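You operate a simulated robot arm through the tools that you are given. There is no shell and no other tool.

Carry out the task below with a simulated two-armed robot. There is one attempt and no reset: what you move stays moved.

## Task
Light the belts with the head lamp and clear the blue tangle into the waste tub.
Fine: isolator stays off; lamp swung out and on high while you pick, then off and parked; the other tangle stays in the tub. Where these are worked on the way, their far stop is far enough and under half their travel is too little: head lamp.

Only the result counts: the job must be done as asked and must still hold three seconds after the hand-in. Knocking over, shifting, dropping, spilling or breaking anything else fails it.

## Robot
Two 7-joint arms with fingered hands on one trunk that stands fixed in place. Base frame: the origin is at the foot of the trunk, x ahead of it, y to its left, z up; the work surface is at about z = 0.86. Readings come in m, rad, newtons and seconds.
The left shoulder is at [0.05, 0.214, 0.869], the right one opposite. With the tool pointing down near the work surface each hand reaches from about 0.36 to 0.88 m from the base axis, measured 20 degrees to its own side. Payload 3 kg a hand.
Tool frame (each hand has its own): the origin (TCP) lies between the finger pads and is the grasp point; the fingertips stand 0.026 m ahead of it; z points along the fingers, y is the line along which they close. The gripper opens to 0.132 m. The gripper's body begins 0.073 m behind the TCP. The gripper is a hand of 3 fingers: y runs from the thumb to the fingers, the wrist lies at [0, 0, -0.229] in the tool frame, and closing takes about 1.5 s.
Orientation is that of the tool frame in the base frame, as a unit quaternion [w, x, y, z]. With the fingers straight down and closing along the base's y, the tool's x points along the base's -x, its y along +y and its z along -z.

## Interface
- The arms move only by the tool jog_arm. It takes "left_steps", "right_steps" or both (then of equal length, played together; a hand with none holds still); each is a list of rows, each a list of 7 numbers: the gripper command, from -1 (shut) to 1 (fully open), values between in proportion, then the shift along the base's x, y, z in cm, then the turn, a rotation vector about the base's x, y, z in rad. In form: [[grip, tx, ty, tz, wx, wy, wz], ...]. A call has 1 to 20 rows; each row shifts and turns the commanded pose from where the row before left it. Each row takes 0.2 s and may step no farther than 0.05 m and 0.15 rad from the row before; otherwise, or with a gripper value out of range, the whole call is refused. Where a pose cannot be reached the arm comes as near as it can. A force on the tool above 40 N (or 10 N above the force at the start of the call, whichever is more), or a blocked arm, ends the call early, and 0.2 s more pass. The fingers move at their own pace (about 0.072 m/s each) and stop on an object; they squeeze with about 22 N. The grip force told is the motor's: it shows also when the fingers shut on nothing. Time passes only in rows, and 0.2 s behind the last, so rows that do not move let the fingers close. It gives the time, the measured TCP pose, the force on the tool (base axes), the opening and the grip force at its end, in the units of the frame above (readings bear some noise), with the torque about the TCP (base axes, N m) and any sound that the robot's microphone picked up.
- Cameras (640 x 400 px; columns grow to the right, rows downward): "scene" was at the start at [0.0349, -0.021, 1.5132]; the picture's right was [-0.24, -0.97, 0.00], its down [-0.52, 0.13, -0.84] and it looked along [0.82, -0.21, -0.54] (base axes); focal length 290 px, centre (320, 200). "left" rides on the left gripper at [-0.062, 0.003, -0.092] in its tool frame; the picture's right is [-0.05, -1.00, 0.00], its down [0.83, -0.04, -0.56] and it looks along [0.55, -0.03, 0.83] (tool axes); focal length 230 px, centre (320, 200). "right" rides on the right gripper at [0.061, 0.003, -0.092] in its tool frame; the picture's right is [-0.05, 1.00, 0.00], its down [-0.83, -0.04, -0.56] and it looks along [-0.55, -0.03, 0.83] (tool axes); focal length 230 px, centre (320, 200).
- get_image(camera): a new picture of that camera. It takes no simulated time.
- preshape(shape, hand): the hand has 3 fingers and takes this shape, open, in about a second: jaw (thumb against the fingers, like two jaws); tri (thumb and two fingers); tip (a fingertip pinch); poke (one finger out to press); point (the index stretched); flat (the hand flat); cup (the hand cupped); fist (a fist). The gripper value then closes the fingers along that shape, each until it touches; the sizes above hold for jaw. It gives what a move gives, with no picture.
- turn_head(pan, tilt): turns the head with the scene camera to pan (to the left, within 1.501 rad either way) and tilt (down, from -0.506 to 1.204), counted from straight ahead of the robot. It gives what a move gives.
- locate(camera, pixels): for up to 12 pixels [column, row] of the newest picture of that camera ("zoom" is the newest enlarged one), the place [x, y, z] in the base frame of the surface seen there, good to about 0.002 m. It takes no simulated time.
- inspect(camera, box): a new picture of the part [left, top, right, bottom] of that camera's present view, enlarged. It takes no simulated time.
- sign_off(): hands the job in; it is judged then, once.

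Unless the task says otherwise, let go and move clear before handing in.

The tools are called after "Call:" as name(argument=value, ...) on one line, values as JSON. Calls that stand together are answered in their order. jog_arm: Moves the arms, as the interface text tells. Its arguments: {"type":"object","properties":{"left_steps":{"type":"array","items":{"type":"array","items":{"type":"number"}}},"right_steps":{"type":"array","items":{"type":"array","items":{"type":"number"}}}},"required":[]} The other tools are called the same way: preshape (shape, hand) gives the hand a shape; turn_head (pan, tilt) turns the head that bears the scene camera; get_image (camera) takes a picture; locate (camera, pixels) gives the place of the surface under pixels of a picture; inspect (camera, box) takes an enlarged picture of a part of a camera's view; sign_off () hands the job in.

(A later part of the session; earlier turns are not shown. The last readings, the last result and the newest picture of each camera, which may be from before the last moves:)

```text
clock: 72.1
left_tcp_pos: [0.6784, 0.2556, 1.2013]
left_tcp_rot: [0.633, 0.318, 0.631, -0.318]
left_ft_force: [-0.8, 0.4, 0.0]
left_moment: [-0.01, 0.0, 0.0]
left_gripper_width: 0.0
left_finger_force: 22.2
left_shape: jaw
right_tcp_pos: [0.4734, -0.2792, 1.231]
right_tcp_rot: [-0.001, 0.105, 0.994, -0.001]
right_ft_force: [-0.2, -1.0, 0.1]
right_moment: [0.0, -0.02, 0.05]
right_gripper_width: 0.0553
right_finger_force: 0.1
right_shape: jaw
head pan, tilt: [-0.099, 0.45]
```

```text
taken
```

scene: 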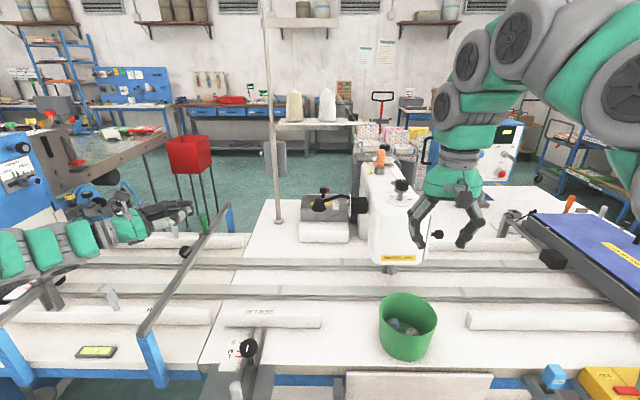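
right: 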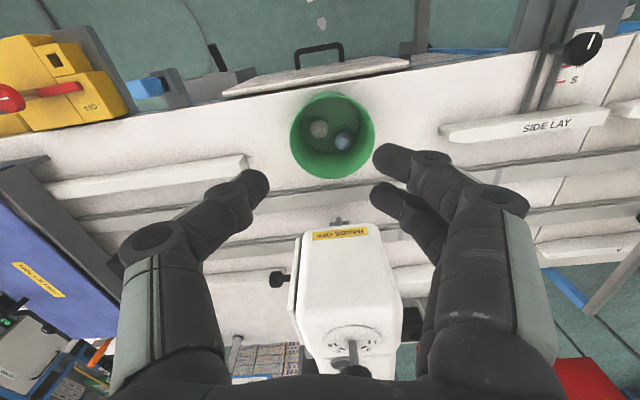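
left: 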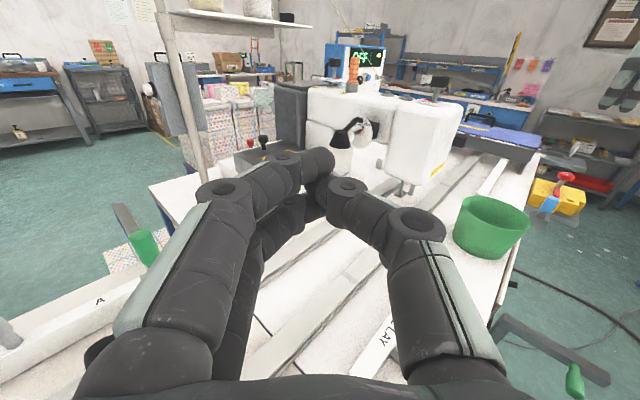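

Both tangles are in the tub. The tub looks a few pixels left of before, so I'll measure whether it shifted.

Call:
locate(camera="right", pixels=[[291, 138], [374, 130], [328, 94], [335, 177], [300, 110], [362, 106], [318, 128], [342, 140]])

Call:
inspect(camera="scene", box=[370, 280, 450, 365])

Call:
locate(camera="zoom", pixels=[[175, 140], [450, 190], [300, 70], [300, 390], [200, 260], [420, 300], [300, 330], [240, 360]])

```text
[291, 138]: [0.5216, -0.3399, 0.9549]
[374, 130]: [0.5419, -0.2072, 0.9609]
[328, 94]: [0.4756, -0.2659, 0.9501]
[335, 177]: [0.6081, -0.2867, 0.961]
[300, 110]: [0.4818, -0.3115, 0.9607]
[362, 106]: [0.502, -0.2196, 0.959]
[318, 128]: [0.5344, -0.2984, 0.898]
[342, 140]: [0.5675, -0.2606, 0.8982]
```

```text
4.71 times, centred on (410, 322) of scene
```

zoom: 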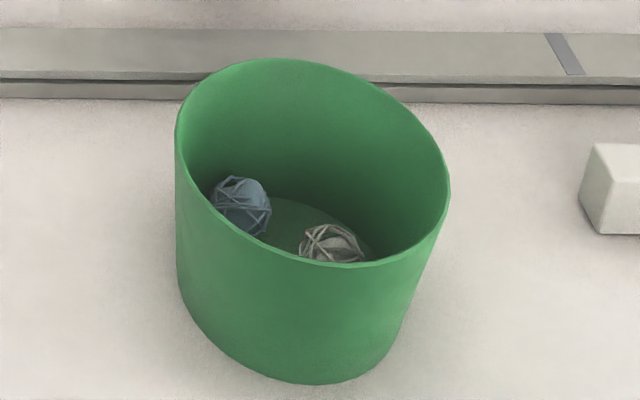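

```text
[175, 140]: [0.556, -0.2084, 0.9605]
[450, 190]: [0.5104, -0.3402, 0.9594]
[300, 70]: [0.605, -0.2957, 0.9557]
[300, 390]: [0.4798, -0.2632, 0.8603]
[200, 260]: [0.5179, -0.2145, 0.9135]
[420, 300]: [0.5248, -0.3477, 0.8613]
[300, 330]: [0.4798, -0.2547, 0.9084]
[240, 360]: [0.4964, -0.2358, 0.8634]
```

The tub moved about 7 mm in +y when the fingers opened; I'll consider nudging it back later. First, the lamp: I'll check the surroundings on its far side so the left hand can push the hood back from +x.

Call:
inspect(camera="scene", box=[240, 140, 400, 250])

Call:
locate(camera="scene", pixels=[[278, 218], [276, 180], [273, 140], [320, 203], [325, 190], [345, 205], [310, 235], [335, 225], [300, 210], [345, 195], [318, 196], [312, 208]])

```text
3.64 times, centred on (320, 195) of scene
```

zoom: 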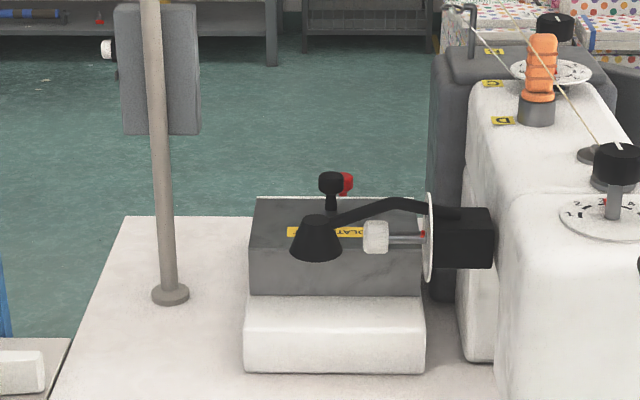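

```text
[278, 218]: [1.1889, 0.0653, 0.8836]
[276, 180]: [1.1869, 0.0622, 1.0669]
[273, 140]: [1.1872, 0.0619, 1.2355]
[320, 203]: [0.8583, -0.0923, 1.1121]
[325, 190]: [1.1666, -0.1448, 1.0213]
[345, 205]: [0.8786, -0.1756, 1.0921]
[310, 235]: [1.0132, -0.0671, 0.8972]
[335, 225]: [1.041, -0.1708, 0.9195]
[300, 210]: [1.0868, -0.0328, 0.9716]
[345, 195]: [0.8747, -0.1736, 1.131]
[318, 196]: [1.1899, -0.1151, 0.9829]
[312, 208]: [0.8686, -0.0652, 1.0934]
```

The area beyond the lamp (x 0.9–1.0) is clear. I'll roll the left hand (fingers closed) thumb-down, and bring it to a point left of the hood so its flank can sweep the hood back to park.

Call:
jog_arm(left_steps=[[-1, 1.11, -1.24, -0.47, 0.0848, -0.1148, 0], [-1, 1.11, -1.24, -0.47, 0.0848, -0.1148, 0], [-1, 1.11, -1.24, -0.47, 0.0848, -0.1148, 0], [-1, 1.11, -1.24, -0.47, 0.0848, -0.1148, 0], [-1, 1.11, -1.24, -0.47, 0.0848, -0.1148, 0], [-1, 1.11, -1.24, -0.47, 0.0848, -0.1148, 0], [-1, 1.11, -1.24, -0.47, 0.0848, -0.1148, 0], [-1, 1.11, -1.24, -0.47, 0.0848, -0.1148, 0], [-1, 1.11, -1.24, -0.47, 0.0848, -0.1148, 0], [-1, 1.11, -1.24, -0.47, 0.0848, -0.1148, 0], [-1, 1.11, -1.24, -0.47, 0.0848, -0.1148, 0], [-1, 1.63, -2.35, -1.38, 0, 0, 0], [-1, 1.63, -2.35, -1.38, 0, 0, 0], [-1, 1.63, -2.35, -1.38, 0, 0, 0], [-1, 1.63, -2.35, -1.38, 0, 0, 0], [-1, 0, 0, 0, 0, 0, 0]])

Call:
get_image(camera="left")

Call:
get_image(camera="scene")

```text
clock: 75.5
left_tcp_pos: [0.8664, 0.0236, 1.0935]
left_tcp_rot: [0.673, 0.671, 0.22, 0.221]
left_ft_force: [-0.3, 0.8, -0.1]
left_moment: [0.0, 0.03, 0.0]
left_gripper_width: 0.0002
left_finger_force: 21.9
left_shape: jaw
right_tcp_pos: [0.4745, -0.2787, 1.2314]
right_tcp_rot: [0.0, 0.106, 0.994, 0.0]
right_ft_force: [-0.6, -0.3, 0.1]
right_moment: [0.01, -0.03, -0.04]
right_gripper_width: 0.0557
right_finger_force: 0.1
right_shape: jaw
head pan, tilt: [-0.099, 0.45]
```

```text
taken
```

left: 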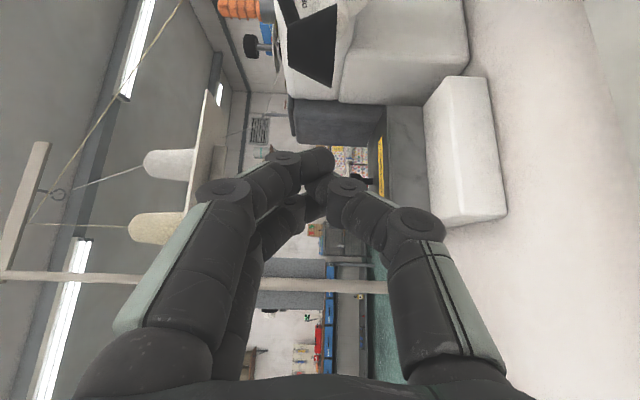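

```text
taken
```

scene: 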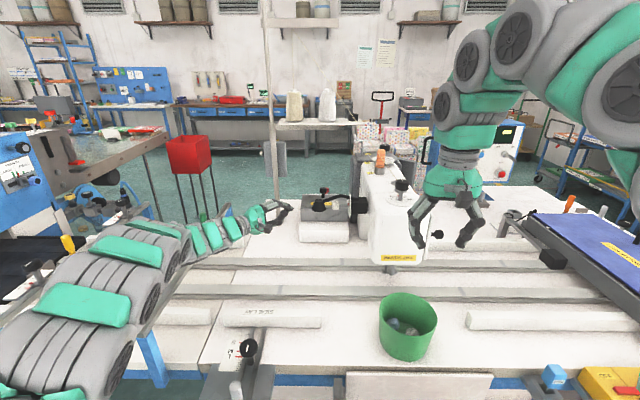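

The black hood is at the top of the left view (315,50), on the robot side of my finger line as planned. I'll verify its distance from the finger line before advancing.

Call:
locate(camera="left", pixels=[[310, 45], [300, 60], [325, 70], [290, 30], [335, 40], [325, 160], [300, 150], [310, 180], [345, 190], [280, 20]])

Call:
inspect(camera="scene", box=[240, 170, 400, 250])

```text
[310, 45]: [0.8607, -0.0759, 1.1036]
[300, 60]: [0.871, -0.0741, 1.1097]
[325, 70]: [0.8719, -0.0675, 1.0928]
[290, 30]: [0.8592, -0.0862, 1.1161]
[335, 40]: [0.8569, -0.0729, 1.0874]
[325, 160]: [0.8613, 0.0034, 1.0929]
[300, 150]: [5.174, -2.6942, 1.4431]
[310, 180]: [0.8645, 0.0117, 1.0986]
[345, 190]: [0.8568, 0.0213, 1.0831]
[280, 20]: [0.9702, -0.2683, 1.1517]
```

```text
4.00 times, centred on (320, 210) of scene
```

zoom: 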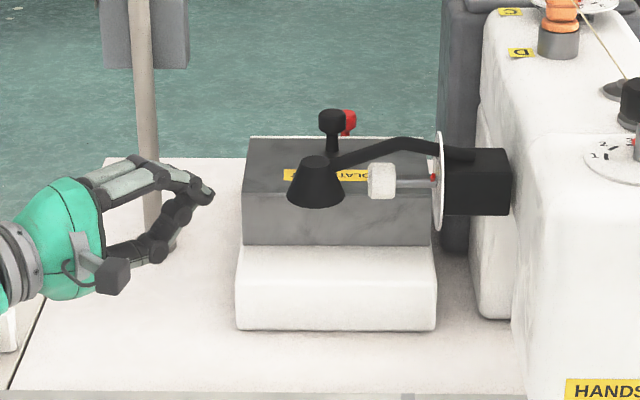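

Hood centre lies 5.9 cm off the finger line (need ~4.6 cm), so I can slide past it with ~1 cm clearance. Advancing 10 cm along the tool.

Call:
jog_arm(left_steps=[[-1, 1.19, -1.61, 0, 0, 0, 0], [-1, 1.19, -1.61, 0, 0, 0, 0], [-1, 1.19, -1.61, 0, 0, 0, 0], [-1, 1.19, -1.61, 0, 0, 0, 0], [-1, 1.19, -1.61, 0, 0, 0, 0], [-1, 0, 0, 0, 0, 0, 0]])

Call:
get_image(camera="left")

Call:
inspect(camera="scene", box=[240, 170, 400, 250])

```text
clock: 76.9
left_tcp_pos: [0.9276, -0.0556, 1.0936]
left_tcp_rot: [0.672, 0.672, 0.22, 0.221]
left_ft_force: [0.5, -0.2, 0.5]
left_moment: [0.01, 0.06, 0.02]
left_gripper_width: 0.0001
left_finger_force: 21.3
left_shape: jaw
right_tcp_pos: [0.4737, -0.2781, 1.2315]
right_tcp_rot: [-0.001, 0.106, 0.994, 0.0]
right_ft_force: [0.2, 0.1, 0.1]
right_moment: [-0.01, 0.0, -0.01]
right_gripper_width: 0.0556
right_finger_force: 0.0
right_shape: jaw
head pan, tilt: [-0.099, 0.45]
```

```text
taken
```

left: 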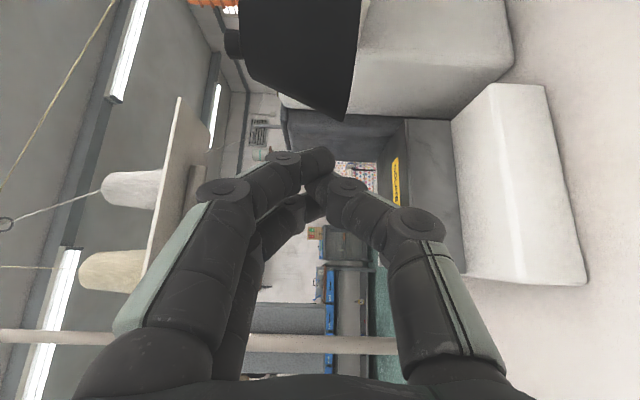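

```text
4.00 times, centred on (320, 210) of scene
```

zoom: 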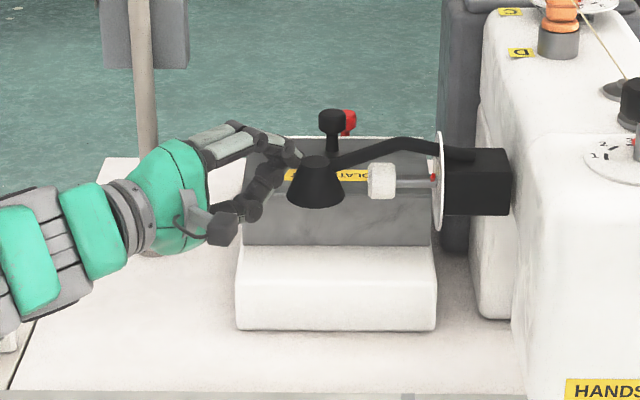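

Fingers are now past the hood's far side without contact. I'll sweep the flank of the hand along the arc, taking the lamp from 90° back to about 60°.

Call:
jog_arm(left_steps=[[-1, -1.36, -0.59, 0, 0, 0, 0], [-1, -1.1, -0.1, 0, 0, 0, 0], [-1, -1.1, -0.1, 0, 0, 0, 0], [-1, -1.05, -0.25, 0, 0, 0, 0], [-1, -1.05, -0.3, 0, 0, 0, 0], [-1, -1.0, -0.45, 0, 0, 0, 0], [-1, -1.0, -0.5, 0, 0, 0, 0]])

Call:
get_image(camera="left")

Call:
inspect(camera="scene", box=[240, 170, 400, 250])

```text
clock: 78.5
left_tcp_pos: [0.8487, -0.078, 1.096]
left_tcp_rot: [0.672, 0.671, 0.22, 0.221]
left_ft_force: [0.8, 0.9, 1.2]
left_moment: [-0.03, 0.01, 0.03]
left_gripper_width: 0.0
left_finger_force: 22.1
left_shape: jaw
right_tcp_pos: [0.4748, -0.2782, 1.2307]
right_tcp_rot: [0.002, 0.106, 0.994, 0.0]
right_ft_force: [-0.9, 0.5, 0.5]
right_moment: [0.0, 0.01, -0.02]
right_gripper_width: 0.0556
right_finger_force: 0.0
right_shape: jaw
head pan, tilt: [-0.099, 0.45]
```

```text
taken
```

left: 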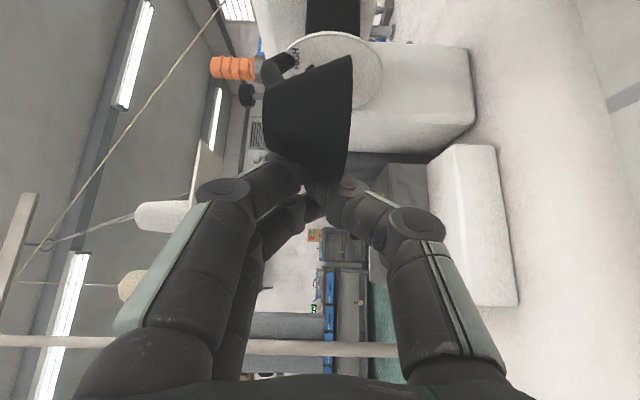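

```text
4.00 times, centred on (320, 210) of scene
```

zoom: 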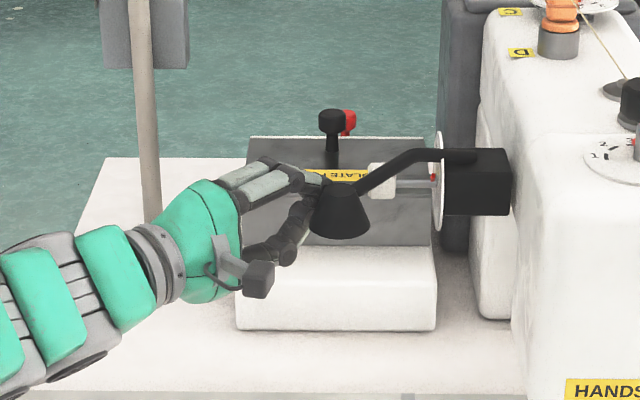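

The lamp follows the hand back with almost no force. Continuing the sweep from 60° toward 20°.

Call:
jog_arm(left_steps=[[-1, -0.9, -0.62, 0, 0, 0, 0], [-1, -0.9, -0.63, 0, 0, 0, 0], [-1, -0.78, -0.78, 0, 0, 0, 0], [-1, -0.78, -0.79, 0, 0, 0, 0], [-1, -0.64, -0.9, 0, 0, 0, 0], [-1, -0.63, -0.9, 0, 0, 0, 0], [-1, -0.47, -1.0, 0, 0, 0, 0], [-1, -0.46, -1.0, 0, 0, 0, 0]])

Call:
get_image(camera="left")

Call:
inspect(camera="scene", box=[280, 170, 420, 240])

```text
clock: 80.3
left_tcp_pos: [0.7941, -0.1451, 1.0926]
left_tcp_rot: [0.672, 0.672, 0.219, 0.221]
left_ft_force: [0.4, -0.2, -0.2]
left_moment: [-0.01, 0.0, -0.02]
left_gripper_width: 0.0
left_finger_force: 22.3
left_shape: jaw
right_tcp_pos: [0.4745, -0.2783, 1.2315]
right_tcp_rot: [0.0, 0.105, 0.994, 0.0]
right_ft_force: [-0.1, 0.0, 0.3]
right_moment: [0.01, 0.02, -0.01]
right_gripper_width: 0.0558
right_finger_force: 0.1
right_shape: jaw
head pan, tilt: [-0.099, 0.45]
```

```text
taken
```

left: 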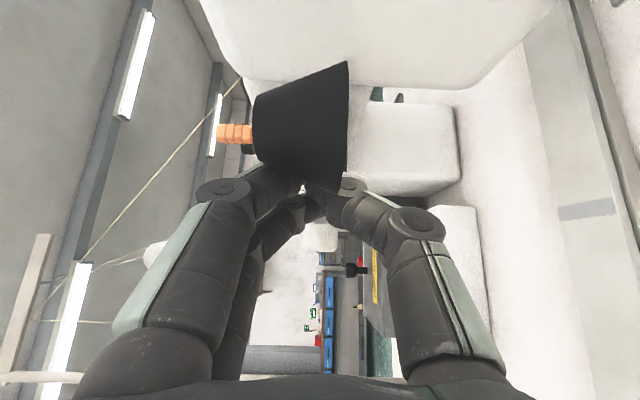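

```text
4.57 times, centred on (350, 205) of scene
```

zoom: 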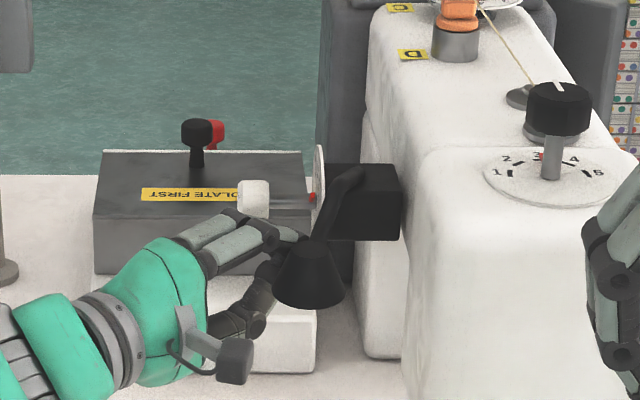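

Around 20° now. I'll continue to the parked stop in small steps, watching the force.

Call:
jog_arm(left_steps=[[-1, -0.29, -1.06, 0, 0, 0, 0], [-1, -0.28, -1.07, 0, 0, 0, 0], [-1, -0.1, -0.6, 0, 0, 0, 0], [-1, -0.05, -0.5, 0, 0, 0, 0]])

Call:
get_image(camera="left")

Call:
inspect(camera="scene", box=[280, 170, 420, 240])

```text
clock: 81.3
left_tcp_pos: [0.7876, -0.1791, 1.0946]
left_tcp_rot: [0.673, 0.671, 0.219, 0.221]
left_ft_force: [-0.6, 0.3, -0.1]
left_moment: [0.01, -0.03, -0.01]
left_gripper_width: 0.0
left_finger_force: 22.3
left_shape: jaw
right_tcp_pos: [0.4737, -0.2785, 1.231]
right_tcp_rot: [0.0, 0.105, 0.994, 0.0]
right_ft_force: [-0.4, -0.5, -0.1]
right_moment: [-0.02, -0.02, -0.01]
right_gripper_width: 0.0556
right_finger_force: 0.1
right_shape: jaw
head pan, tilt: [-0.099, 0.45]
```

```text
taken
```

left: 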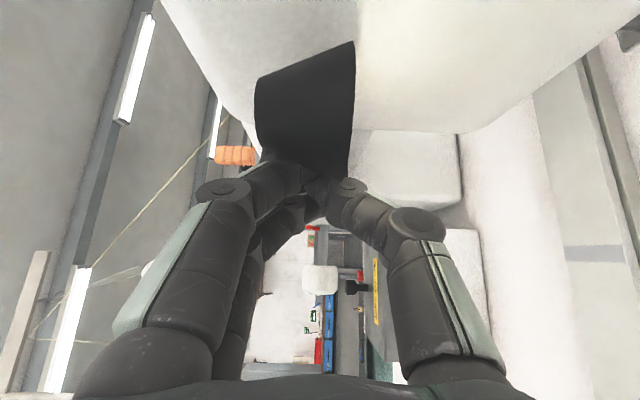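

```text
4.57 times, centred on (350, 205) of scene
```

zoom: 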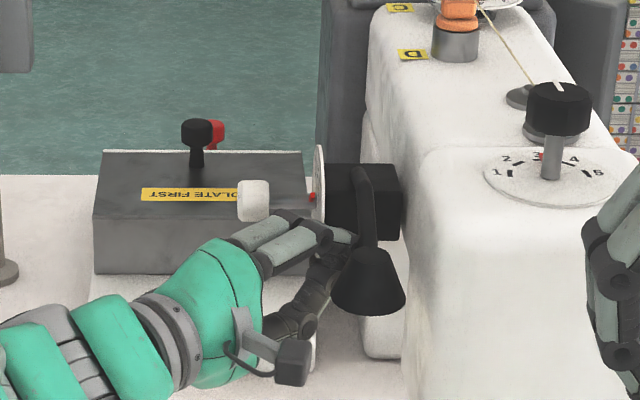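

Call:
jog_arm(left_steps=[[-1, 0, -0.4, 0, 0, 0, 0], [-1, 0, -0.4, 0, 0, 0, 0]])

Call:
inspect(camera="scene", box=[300, 150, 420, 230])

Call:
locate(camera="zoom", pixels=[[320, 250], [330, 300], [330, 330], [330, 370], [305, 380], [360, 380]])

```text
clock: 81.9
left_tcp_pos: [0.7879, -0.1832, 1.0941]
left_tcp_rot: [0.673, 0.67, 0.22, 0.222]
left_ft_force: [0.9, 10.0, 0.1]
left_moment: [-0.18, -0.03, -0.1]
left_gripper_width: 0.0
left_finger_force: 21.9
left_shape: jaw
right_tcp_pos: [0.4741, -0.2771, 1.2313]
right_tcp_rot: [0.0, 0.106, 0.994, 0.001]
right_ft_force: [-1.1, -0.3, -0.2]
right_moment: [0.0, -0.01, -0.02]
right_gripper_width: 0.0556
right_finger_force: 0.1
right_shape: jaw
head pan, tilt: [-0.099, 0.45]
```

```text
5.00 times, centred on (360, 190) of scene
```

zoom: 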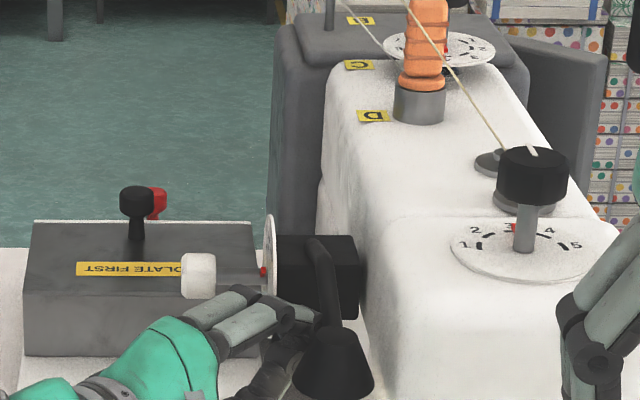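

```text
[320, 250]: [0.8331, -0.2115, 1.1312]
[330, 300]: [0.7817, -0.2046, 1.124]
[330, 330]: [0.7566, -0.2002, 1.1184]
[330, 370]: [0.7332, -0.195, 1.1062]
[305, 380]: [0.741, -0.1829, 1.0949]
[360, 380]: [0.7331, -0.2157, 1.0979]
```

The lamp is against its parked stop (10 N, hood back at (0.757,-0.200)). I'll back the hand off, open, and tilt it -20° about the knob axis at a pre-grasp 10 cm off the knob.

Call:
jog_arm(left_steps=[[-1, 0.1, 0.6, 0, 0, 0, 0], [-1, 0, 1.5, 0, 0, 0, 0], [-1, 0, 1.5, 0, 0, 0, 0], [-1, 0, 1.5, 0, 0, 0, 0], [-1, 0, 1.5, 0, 0, 0, 0], [-1, 0, 1.5, 0, 0, 0, 0], [-1, 0, 1.5, 0, 0, 0, 0], [-0.5, 1.43, 0.67, -0.87, -0.0128, -0.1157, 0], [0, 1.43, 0.67, -0.87, -0.0128, -0.1157, 0], [0.2, 1.43, 0.67, -0.87, -0.0128, -0.1157, 0], [0.2, 0, 0, 0, 0, 0, 0], [0.2, 0, 0, 0, 0, 0, 0]])

Call:
get_image(camera="left")

Call:
get_image(camera="scene")

```text
clock: 84.5
left_tcp_pos: [0.8304, -0.0696, 1.0691]
left_tcp_rot: [0.713, 0.611, 0.103, 0.33]
left_ft_force: [-0.6, 0.0, 0.8]
left_moment: [0.01, -0.02, 0.03]
left_gripper_width: 0.0787
left_finger_force: 0.1
left_shape: jaw
right_tcp_pos: [0.4743, -0.2791, 1.2301]
right_tcp_rot: [0.0, 0.105, 0.994, 0.0]
right_ft_force: [0.0, 1.4, -0.2]
right_moment: [0.01, -0.03, -0.01]
right_gripper_width: 0.0555
right_finger_force: 0.0
right_shape: jaw
head pan, tilt: [-0.099, 0.45]
```

```text
taken
```

left: 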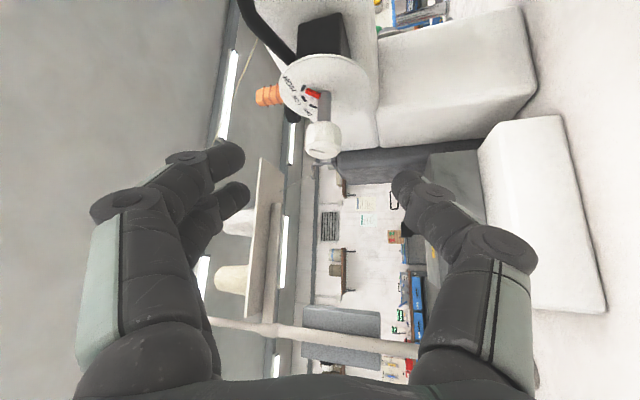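

```text
taken
```

scene: 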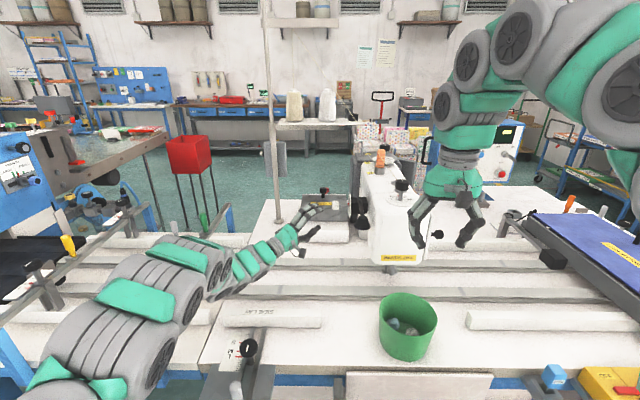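

Pre-grasp reached and the tool axis points at the knob (323,140). Quick check of the knob position, then advance.

Call:
locate(camera="left", pixels=[[323, 138], [308, 138], [338, 138], [323, 127], [323, 152]])

Call:
inspect(camera="left", box=[270, 40, 390, 165])

```text
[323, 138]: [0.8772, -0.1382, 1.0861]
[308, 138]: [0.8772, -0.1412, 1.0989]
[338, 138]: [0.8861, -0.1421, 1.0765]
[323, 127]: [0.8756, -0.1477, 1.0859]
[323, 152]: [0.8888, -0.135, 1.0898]
```

```text
3.20 times, centred on (330, 102) of left
```

zoom: 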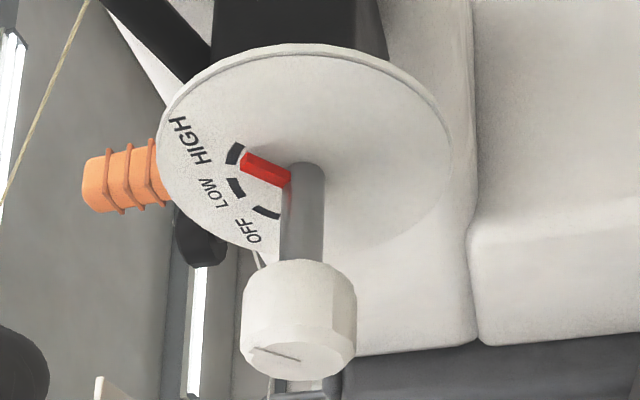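

The knob is where expected (centre ≈(0.888,-0.147,1.090)) and the pointer is still on HIGH. Advancing and closing on the knob.

Call:
jog_arm(left_steps=[[0.2, 0.97, -1.31, 0.37, 0, 0, 0], [0.2, 0.97, -1.31, 0.37, 0, 0, 0], [0.2, 0.97, -1.31, 0.37, 0, 0, 0], [0.2, 0.97, -1.31, 0.37, 0, 0, 0], [0.2, 1.0, -1.31, 0.35, 0, 0, 0], [0.0, 0, 0, 0, 0, 0, 0], [-0.3, 0, 0, 0, 0, 0, 0], [-0.6, 0, 0, 0, 0, 0, 0], [-1, 0, 0, 0, 0, 0, 0], [-1, 0, 0, 0, 0, 0, 0], [-1, 0, 0, 0, 0, 0, 0], [-1, 0, 0, 0, 0, 0, 0]])

Call:
inspect(camera="left", box=[200, 40, 440, 260])

```text
clock: 87.1
left_tcp_pos: [0.8784, -0.134, 1.0871]
left_tcp_rot: [0.714, 0.61, 0.104, 0.329]
left_ft_force: [4.9, -3.7, 1.6]
left_moment: [0.02, -0.03, 0.02]
left_gripper_width: 0.0217
left_finger_force: 21.4
left_shape: jaw
right_tcp_pos: [0.4749, -0.2797, 1.2306]
right_tcp_rot: [-0.001, 0.106, 0.994, 0.0]
right_ft_force: [0.7, 1.2, 0.0]
right_moment: [-0.01, 0.01, 0.0]
right_gripper_width: 0.0556
right_finger_force: 0.1
right_shape: jaw
head pan, tilt: [-0.099, 0.45]
```

```text
1.82 times, centred on (320, 150) of left
```

zoom: 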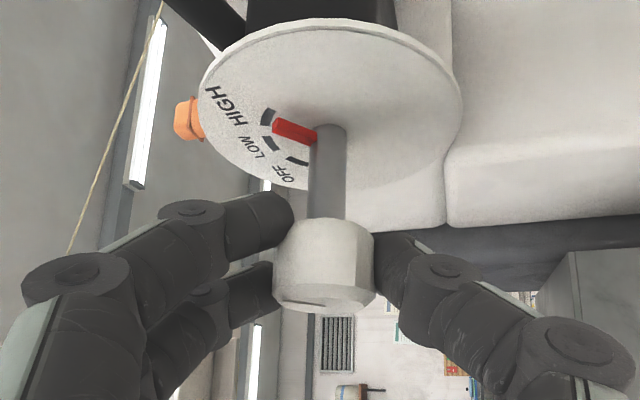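

Grip is good (21.7 mm). I'll turn +45° about the axis, back toward LOW/OFF.

Call:
jog_arm(left_steps=[[-1, -0.03, 0, 0.15, 0.0144, 0.13, 0], [-1, -0.01, 0, 0.145, 0.0144, 0.13, 0], [-1, 0.01, 0, 0.145, 0.0144, 0.13, 0], [-1, 0.03, 0, 0.15, 0.0144, 0.13, 0], [-1, 0.05, 0, 0.14, 0.0144, 0.13, 0], [-1, 0.07, 0, 0.13, 0.0144, 0.13, 0]])

Call:
inspect(camera="left", box=[200, 40, 440, 260])

```text
clock: 88.5
left_tcp_pos: [0.8805, -0.1348, 1.0969]
left_tcp_rot: [0.593, 0.719, 0.353, 0.078]
left_ft_force: [3.1, -2.3, -2.5]
left_moment: [0.06, -0.01, -0.03]
left_gripper_width: 0.0213
left_finger_force: 22.2
left_shape: jaw
right_tcp_pos: [0.4735, -0.2787, 1.2308]
right_tcp_rot: [0.0, 0.105, 0.994, 0.0]
right_ft_force: [0.1, 1.1, -0.2]
right_moment: [0.0, -0.05, -0.02]
right_gripper_width: 0.0556
right_finger_force: 0.0
right_shape: jaw
head pan, tilt: [-0.099, 0.45]
```

```text
1.82 times, centred on (320, 150) of left
```

zoom: 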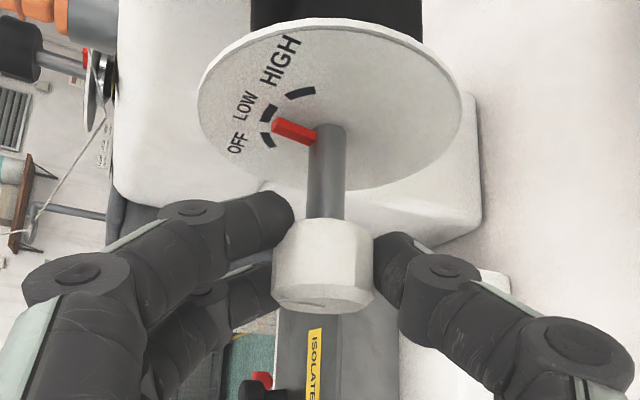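

The pointer is now just past LOW. I'll open, rotate the hand back -45° around the knob, and regrip for a second bite.

Call:
jog_arm(left_steps=[[-0.3, 0, 0, 0, 0, 0, 0], [0.1, 0, 0, 0, 0, 0, 0], [0.2, 0, 0, 0, 0, 0, 0], [0.2, 0, 0, 0, 0, 0, 0], [0.2, -0.07, 0, -0.13, -0.0144, -0.13, 0], [0.2, -0.05, 0, -0.14, -0.0144, -0.13, 0], [0.2, -0.03, 0, -0.15, -0.0144, -0.13, 0], [0.2, -0.01, 0, -0.145, -0.0144, -0.13, 0], [0.2, 0.01, 0, -0.145, -0.0144, -0.13, 0], [0.2, 0.03, 0, -0.15, -0.0144, -0.13, 0], [0.0, 0, 0, 0, 0, 0, 0], [-0.4, 0, 0, 0, 0, 0, 0], [-0.8, 0, 0, 0, 0, 0, 0], [-1, 0, 0, 0, 0, 0, 0], [-1, 0, 0, 0, 0, 0, 0], [-1, 0, 0, 0, 0, 0, 0], [-1, 0, 0, 0, 0, 0, 0]])

Call:
inspect(camera="left", box=[200, 40, 440, 260])

```text
clock: 92.1
left_tcp_pos: [0.8801, -0.1359, 1.0867]
left_tcp_rot: [0.712, 0.611, 0.104, 0.33]
left_ft_force: [3.2, -2.7, -2.0]
left_moment: [0.12, 0.06, -0.01]
left_gripper_width: 0.0215
left_finger_force: 21.9
left_shape: jaw
right_tcp_pos: [0.4742, -0.278, 1.2309]
right_tcp_rot: [0.0, 0.106, 0.994, 0.0]
right_ft_force: [0.4, 0.3, 0.4]
right_moment: [0.02, -0.01, -0.02]
right_gripper_width: 0.0557
right_finger_force: 0.0
right_shape: jaw
head pan, tilt: [-0.099, 0.45]
```

```text
1.82 times, centred on (320, 150) of left
```

zoom: 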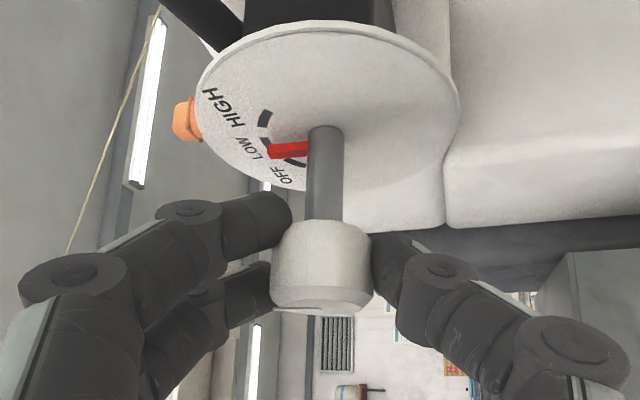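

Regripped. By geometry the pointer is at about -6°, so another +45° should bring it to OFF (+39°).

Call:
jog_arm(left_steps=[[-1, -0.03, 0, 0.15, 0.0144, 0.13, 0], [-1, -0.01, 0, 0.145, 0.0144, 0.13, 0], [-1, 0.01, 0, 0.145, 0.0144, 0.13, 0], [-1, 0.03, 0, 0.15, 0.0144, 0.13, 0], [-1, 0.05, 0, 0.14, 0.0144, 0.13, 0], [-1, 0.07, 0, 0.13, 0.0144, 0.13, 0]])

Call:
inspect(camera="left", box=[200, 40, 440, 260])

Call:
inspect(camera="left", box=[290, 80, 350, 135])

```text
clock: 93.5
left_tcp_pos: [0.8812, -0.1365, 1.0945]
left_tcp_rot: [0.593, 0.72, 0.353, 0.077]
left_ft_force: [-7.4, 2.7, -5.0]
left_moment: [0.19, 0.04, -0.1]
left_gripper_width: 0.0215
left_finger_force: 22.0
left_shape: jaw
right_tcp_pos: [0.4728, -0.2788, 1.2314]
right_tcp_rot: [0.0, 0.105, 0.994, 0.0]
right_ft_force: [0.2, 0.1, -0.8]
right_moment: [-0.03, -0.01, -0.03]
right_gripper_width: 0.0557
right_finger_force: 0.1
right_shape: jaw
head pan, tilt: [-0.099, 0.45]
```

```text
1.82 times, centred on (320, 150) of left
```

zoom: 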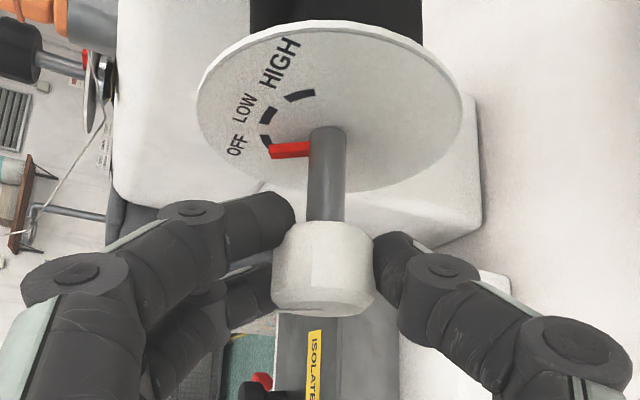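

```text
7.27 times, centred on (320, 108) of left
```

zoom: 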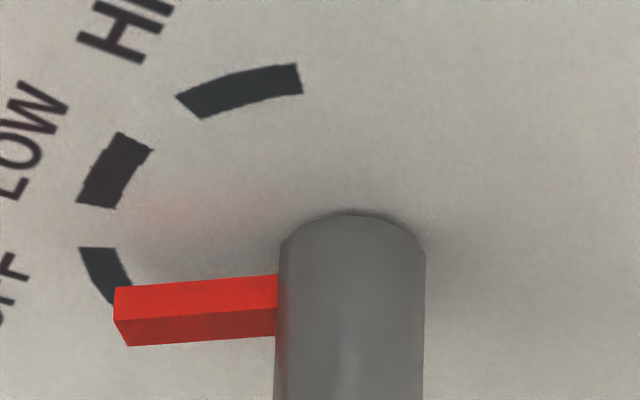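

The pointer is back at the OFF mark in the same relation as at the start. I'll release and back straight out, then verify.

Call:
jog_arm(left_steps=[[-0.3, 0, 0, 0, 0, 0, 0], [0.1, 0, 0, 0, 0, 0, 0], [0.2, 0, 0, 0, 0, 0, 0], [0.2, 0, 0, 0, 0, 0, 0], [0.2, -1.06, 1.6, 0.57, 0, 0, 0], [0.2, -1.06, 1.6, 0.57, 0, 0, 0], [0.2, -1.06, 1.6, 0.57, 0, 0, 0], [0.2, -1.06, 1.6, 0.57, 0, 0, 0], [0.2, -1.06, 1.6, 0.57, 0, 0, 0], [0.2, -1.06, 1.6, 0.57, 0, 0, 0], [0.2, 0, 0, 0, 0, 0, 0]])

Call:
get_image(camera="left")

Call:
inspect(camera="left", box=[290, 20, 390, 140])

Call:
get_image(camera="scene")

```text
clock: 95.9
left_tcp_pos: [0.8167, -0.041, 1.1284]
left_tcp_rot: [0.593, 0.72, 0.353, 0.075]
left_ft_force: [0.0, 0.3, 0.5]
left_moment: [0.0, -0.03, -0.01]
left_gripper_width: 0.0788
left_finger_force: 0.0
left_shape: jaw
right_tcp_pos: [0.4743, -0.2787, 1.2316]
right_tcp_rot: [0.0, 0.106, 0.994, -0.001]
right_ft_force: [-0.9, -0.1, -0.6]
right_moment: [0.02, 0.01, 0.01]
right_gripper_width: 0.0555
right_finger_force: 0.1
right_shape: jaw
head pan, tilt: [-0.099, 0.45]
```

```text
taken
```

left: 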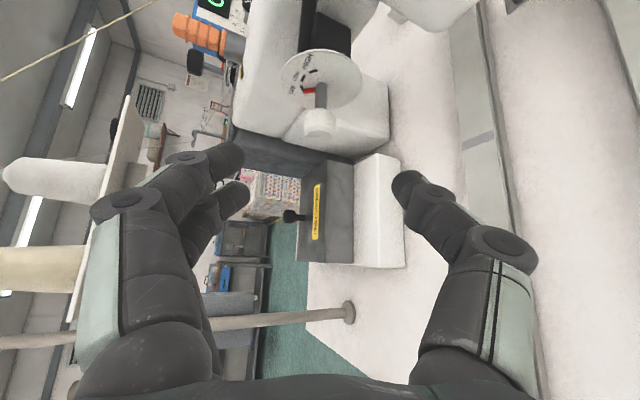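

```text
3.33 times, centred on (340, 80) of left
```

zoom: 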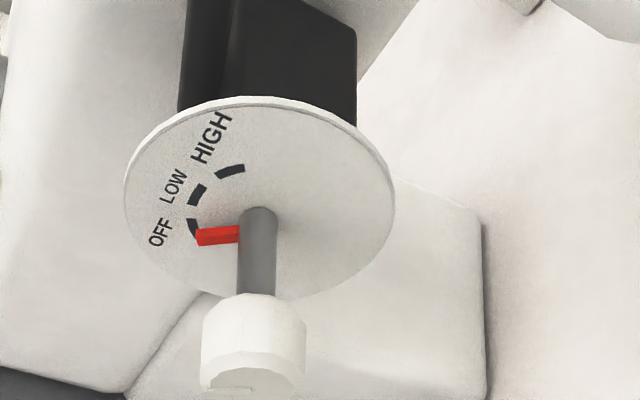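

```text
taken
```

scene: 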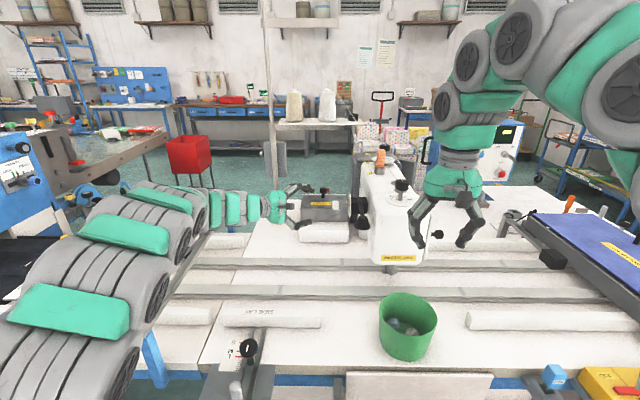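

The dial reads OFF exactly as at the start and the lamp is parked. I'll withdraw the left arm; then, since the tub slid ~7 mm in +y when I released the ball, I'll check it again and gently restore it.

Call:
jog_arm(left_steps=[[0.2, -1.4, 3.0, 0.9, 0, 0, 0], [0.2, -1.4, 3.25, 0.9, 0, 0, 0], [0.2, -1.4, 3.25, 0.9, 0, 0, 0], [0.2, -1.4, 3.25, 0.9, 0, 0, 0], [0.2, -1.4, 3.25, 0.9, 0, 0, 0], [0.2, -1.4, 3.25, 0.9, 0, 0, 0], [0.2, -1.4, 3.25, 0.9, 0, 0, 0], [0.2, -1.4, 3.25, 0.9, 0, 0, 0]])

Call:
inspect(camera="scene", box=[370, 280, 450, 365])

Call:
inspect(camera="scene", box=[280, 130, 440, 230])

Call:
get_image(camera="scene")

```text
clock: 97.7
left_tcp_pos: [0.706, 0.2174, 1.2008]
left_tcp_rot: [0.593, 0.72, 0.352, 0.076]
left_ft_force: [0.1, -0.3, 0.6]
left_moment: [0.03, 0.02, 0.03]
left_gripper_width: 0.0787
left_finger_force: 0.1
left_shape: jaw
right_tcp_pos: [0.474, -0.2778, 1.2303]
right_tcp_rot: [0.001, 0.105, 0.994, 0.0]
right_ft_force: [0.2, -0.3, 0.5]
right_moment: [0.02, -0.04, 0.02]
right_gripper_width: 0.0558
right_finger_force: 0.0
right_shape: jaw
head pan, tilt: [-0.099, 0.45]
```

```text
4.71 times, centred on (410, 322) of scene
```

zoom: 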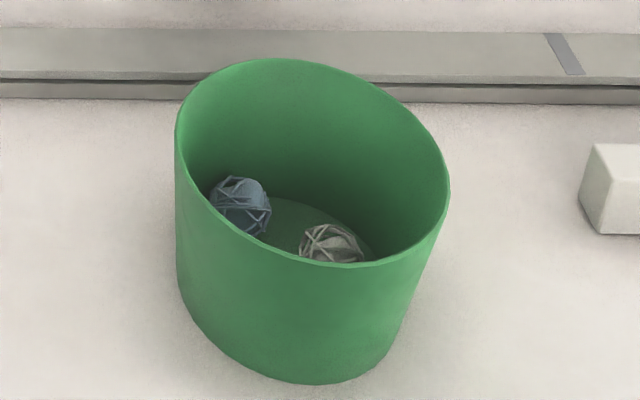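

```text
4.00 times, centred on (360, 180) of scene
```

zoom: 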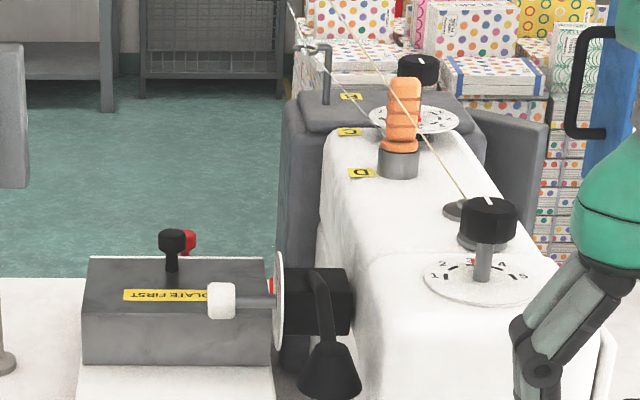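

```text
taken
```

scene: 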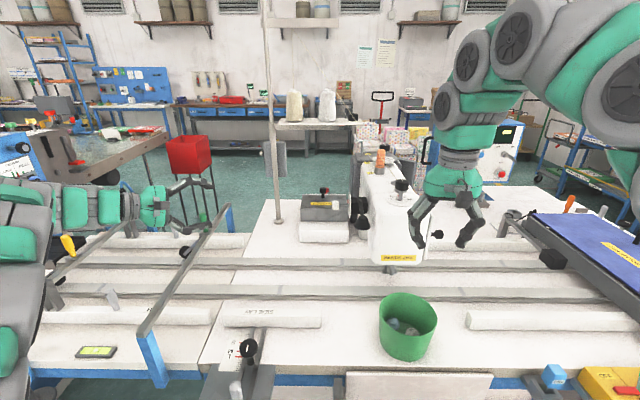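

The lamp image matches its starting one exactly. The tub sits ~7 mm off its starting place, so I'll tilt the right hand 45° with fingers closed and bring it to the tub's +y side, well clear first.

Call:
jog_arm(right_steps=[[-1, 1.65, 2.65, -1.5, -0.131, 0, 0], [-1, 1.65, 2.65, -1.5, -0.131, 0, 0], [-1, 1.65, 2.65, -2.2, -0.131, 0, 0], [-1, 1.65, 2.65, -2.2, -0.131, 0, 0], [-1, 1.65, 2.65, -2.2, -0.131, 0, 0], [-1, 1.65, 2.65, -2.2, -0.131, 0, 0], [-1, 0, 0, -1.0, 0, 0, 0], [-1, 0, 0, 0, 0, 0, 0]])

Call:
get_image(camera="scene")

Call:
get_image(camera="right")

```text
clock: 99.5
left_tcp_pos: [0.7065, 0.2178, 1.1997]
left_tcp_rot: [0.593, 0.72, 0.352, 0.076]
left_ft_force: [0.4, 0.3, -0.4]
left_moment: [-0.02, 0.03, -0.03]
left_gripper_width: 0.079
left_finger_force: 0.0
left_shape: jaw
right_tcp_pos: [0.5741, -0.1198, 1.1078]
right_tcp_rot: [0.041, 0.098, 0.918, -0.383]
right_ft_force: [-0.2, 1.2, 0.4]
right_moment: [0.0, -0.01, 0.01]
right_gripper_width: 0.0001
right_finger_force: 22.5
right_shape: jaw
head pan, tilt: [-0.099, 0.45]
```

```text
taken
```

scene: 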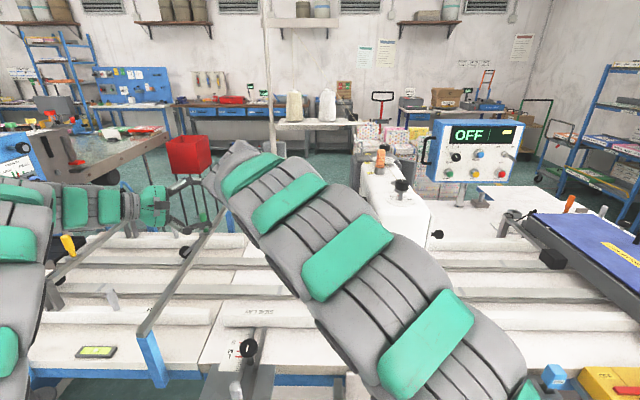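

```text
taken
```

right: 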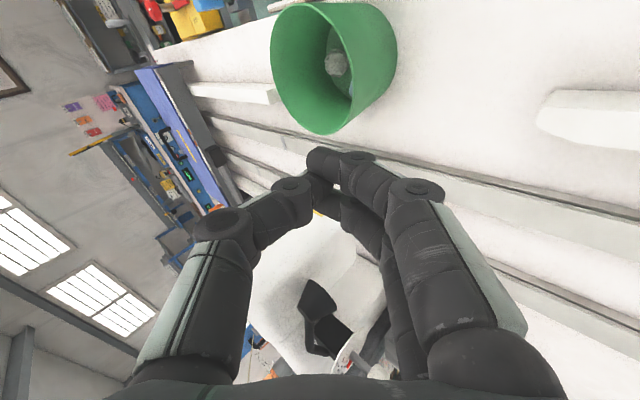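

The hand is tilted and the tub is visible in the right camera (335,65). I'll descend beside its +y wall, leaving ~2–3 cm clearance.

Call:
jog_arm(right_steps=[[-1, 0, -0.5, -2.63, 0, 0, 0], [-1, 0, -0.5, -2.63, 0, 0, 0], [-1, 0, -0.5, -2.63, 0, 0, 0], [-1, 0, -0.5, -2.63, 0, 0, 0], [-1, 0, -0.7, -2.63, 0, 0, 0], [-1, 0, -0.7, -2.63, 0, 0, 0], [-1, 0, -0.7, -2.63, 0, 0, 0], [-1, 0, 0, 0, 0, 0, 0]])

Call:
get_image(camera="right")

Call:
get_image(camera="scene")

```text
clock: 101.3
left_tcp_pos: [0.7055, 0.2171, 1.2]
left_tcp_rot: [0.593, 0.719, 0.353, 0.077]
left_ft_force: [0.4, 0.6, 0.2]
left_moment: [0.03, -0.01, 0.04]
left_gripper_width: 0.0786
left_finger_force: 0.0
left_shape: jaw
right_tcp_pos: [0.5743, -0.1613, 0.9187]
right_tcp_rot: [0.042, 0.097, 0.919, -0.381]
right_ft_force: [0.1, 1.1, 0.1]
right_moment: [-0.01, 0.04, 0.01]
right_gripper_width: 0.0
right_finger_force: 22.1
right_shape: jaw
head pan, tilt: [-0.099, 0.45]
```

```text
taken
```

right: 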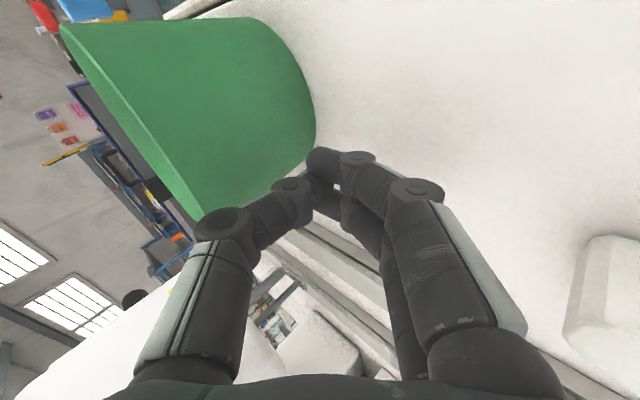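

```text
taken
```

scene: 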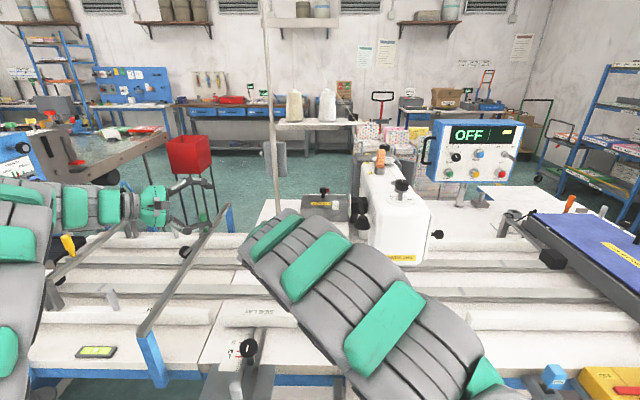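

The fingertips are beside the tub wall. I'll measure wall and finger points to know the remaining gap.

Call:
locate(camera="right", pixels=[[300, 130], [270, 170], [230, 190], [195, 205], [312, 110], [320, 155], [290, 185], [225, 215], [205, 230], [260, 210], [310, 140], [190, 180]])

Call:
inspect(camera="right", box=[150, 60, 390, 260])

```text
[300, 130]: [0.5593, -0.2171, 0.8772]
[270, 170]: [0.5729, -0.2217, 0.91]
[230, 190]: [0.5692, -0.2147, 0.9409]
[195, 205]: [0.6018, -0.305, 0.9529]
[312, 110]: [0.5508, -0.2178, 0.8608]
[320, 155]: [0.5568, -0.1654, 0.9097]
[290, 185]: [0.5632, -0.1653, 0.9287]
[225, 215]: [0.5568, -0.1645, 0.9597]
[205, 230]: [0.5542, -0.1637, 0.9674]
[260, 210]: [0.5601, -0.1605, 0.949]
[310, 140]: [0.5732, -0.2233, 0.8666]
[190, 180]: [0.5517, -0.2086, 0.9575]
```

```text
2.00 times, centred on (270, 160) of right
```

zoom: 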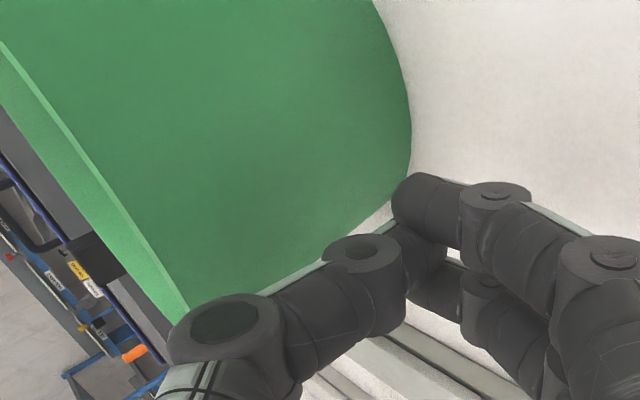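

At this tilt the thumb's flank would touch the tub high near its rim, which could tip it, so the correction isn't worth the risk for a few millimetres. I'll retreat the right hand the way it came, without touching the tub.

Call:
jog_arm(right_steps=[[-1, 0, 1.0, 0.5, 0, 0, 0], [-1, 0, 0.7, 2.63, 0, 0, 0], [-1, 0, 0.5, 2.63, 0, 0, 0], [-1, 0, 0.5, 2.63, 0, 0, 0], [-1, 0, 0.5, 2.63, 0, 0, 0], [-1, 0, 0.5, 2.63, 0, 0, 0], [-1, 0, 0, 2.63, 0, 0, 0], [-1, 0, 0, 2.63, 0, 0, 0], [-1, -1.65, -2.65, 2.2, 0.131, 0, 0], [-1, -1.65, -2.65, 2.2, 0.131, 0, 0], [-1, -1.65, -2.65, 2.0, 0.131, 0, 0], [-1, -1.65, -2.65, 1.5, 0.131, 0, 0], [-1, -1.65, -2.65, 1.0, 0.131, 0, 0], [-1, -1.65, -2.65, 1.0, 0.131, 0, 0], [0, 0, 0, 0, 0, 0, 0]])

Call:
get_image(camera="scene")

Call:
inspect(camera="scene", box=[370, 280, 450, 365])

Call:
get_image(camera="right")

```text
clock: 104.5
left_tcp_pos: [0.7054, 0.2166, 1.2012]
left_tcp_rot: [0.593, 0.72, 0.353, 0.076]
left_ft_force: [-0.4, 1.2, -0.1]
left_moment: [0.01, 0.02, 0.0]
left_gripper_width: 0.0788
left_finger_force: 0.1
left_shape: jaw
right_tcp_pos: [0.4767, -0.2841, 1.2098]
right_tcp_rot: [0.0, 0.105, 0.994, 0.0]
right_ft_force: [0.2, -0.5, 0.3]
right_moment: [0.01, 0.0, -0.01]
right_gripper_width: 0.0648
right_finger_force: 0.1
right_shape: jaw
head pan, tilt: [-0.099, 0.45]
```

```text
taken
```

scene: 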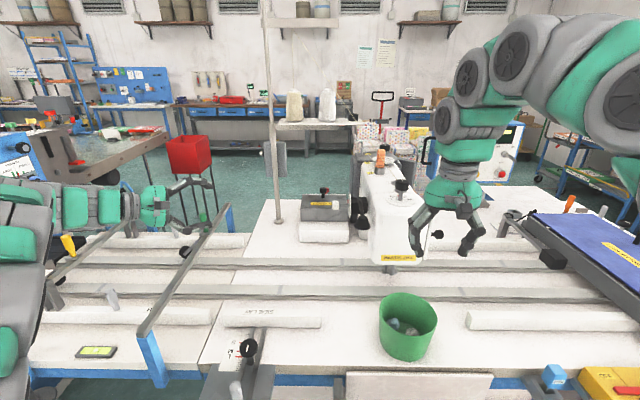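

```text
4.71 times, centred on (410, 322) of scene
```

zoom: 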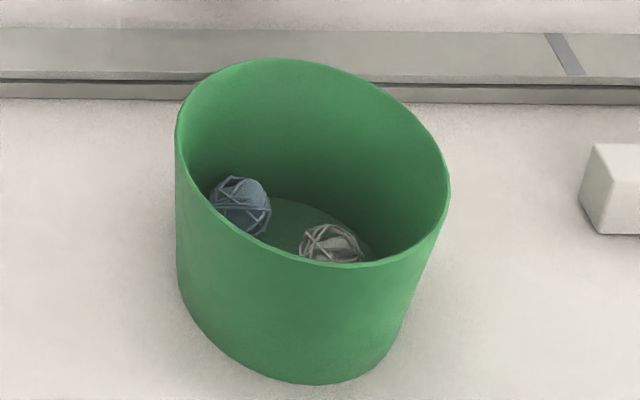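

```text
taken
```

right: 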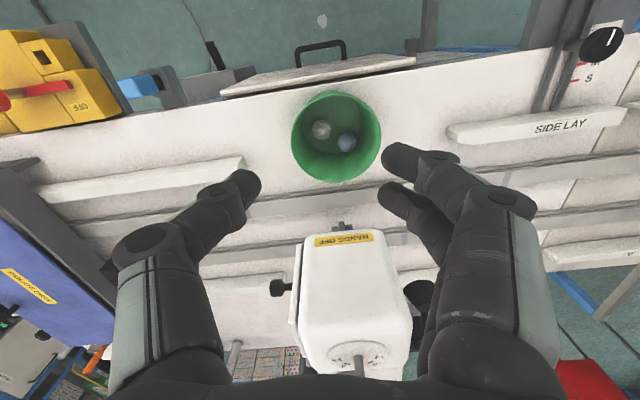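

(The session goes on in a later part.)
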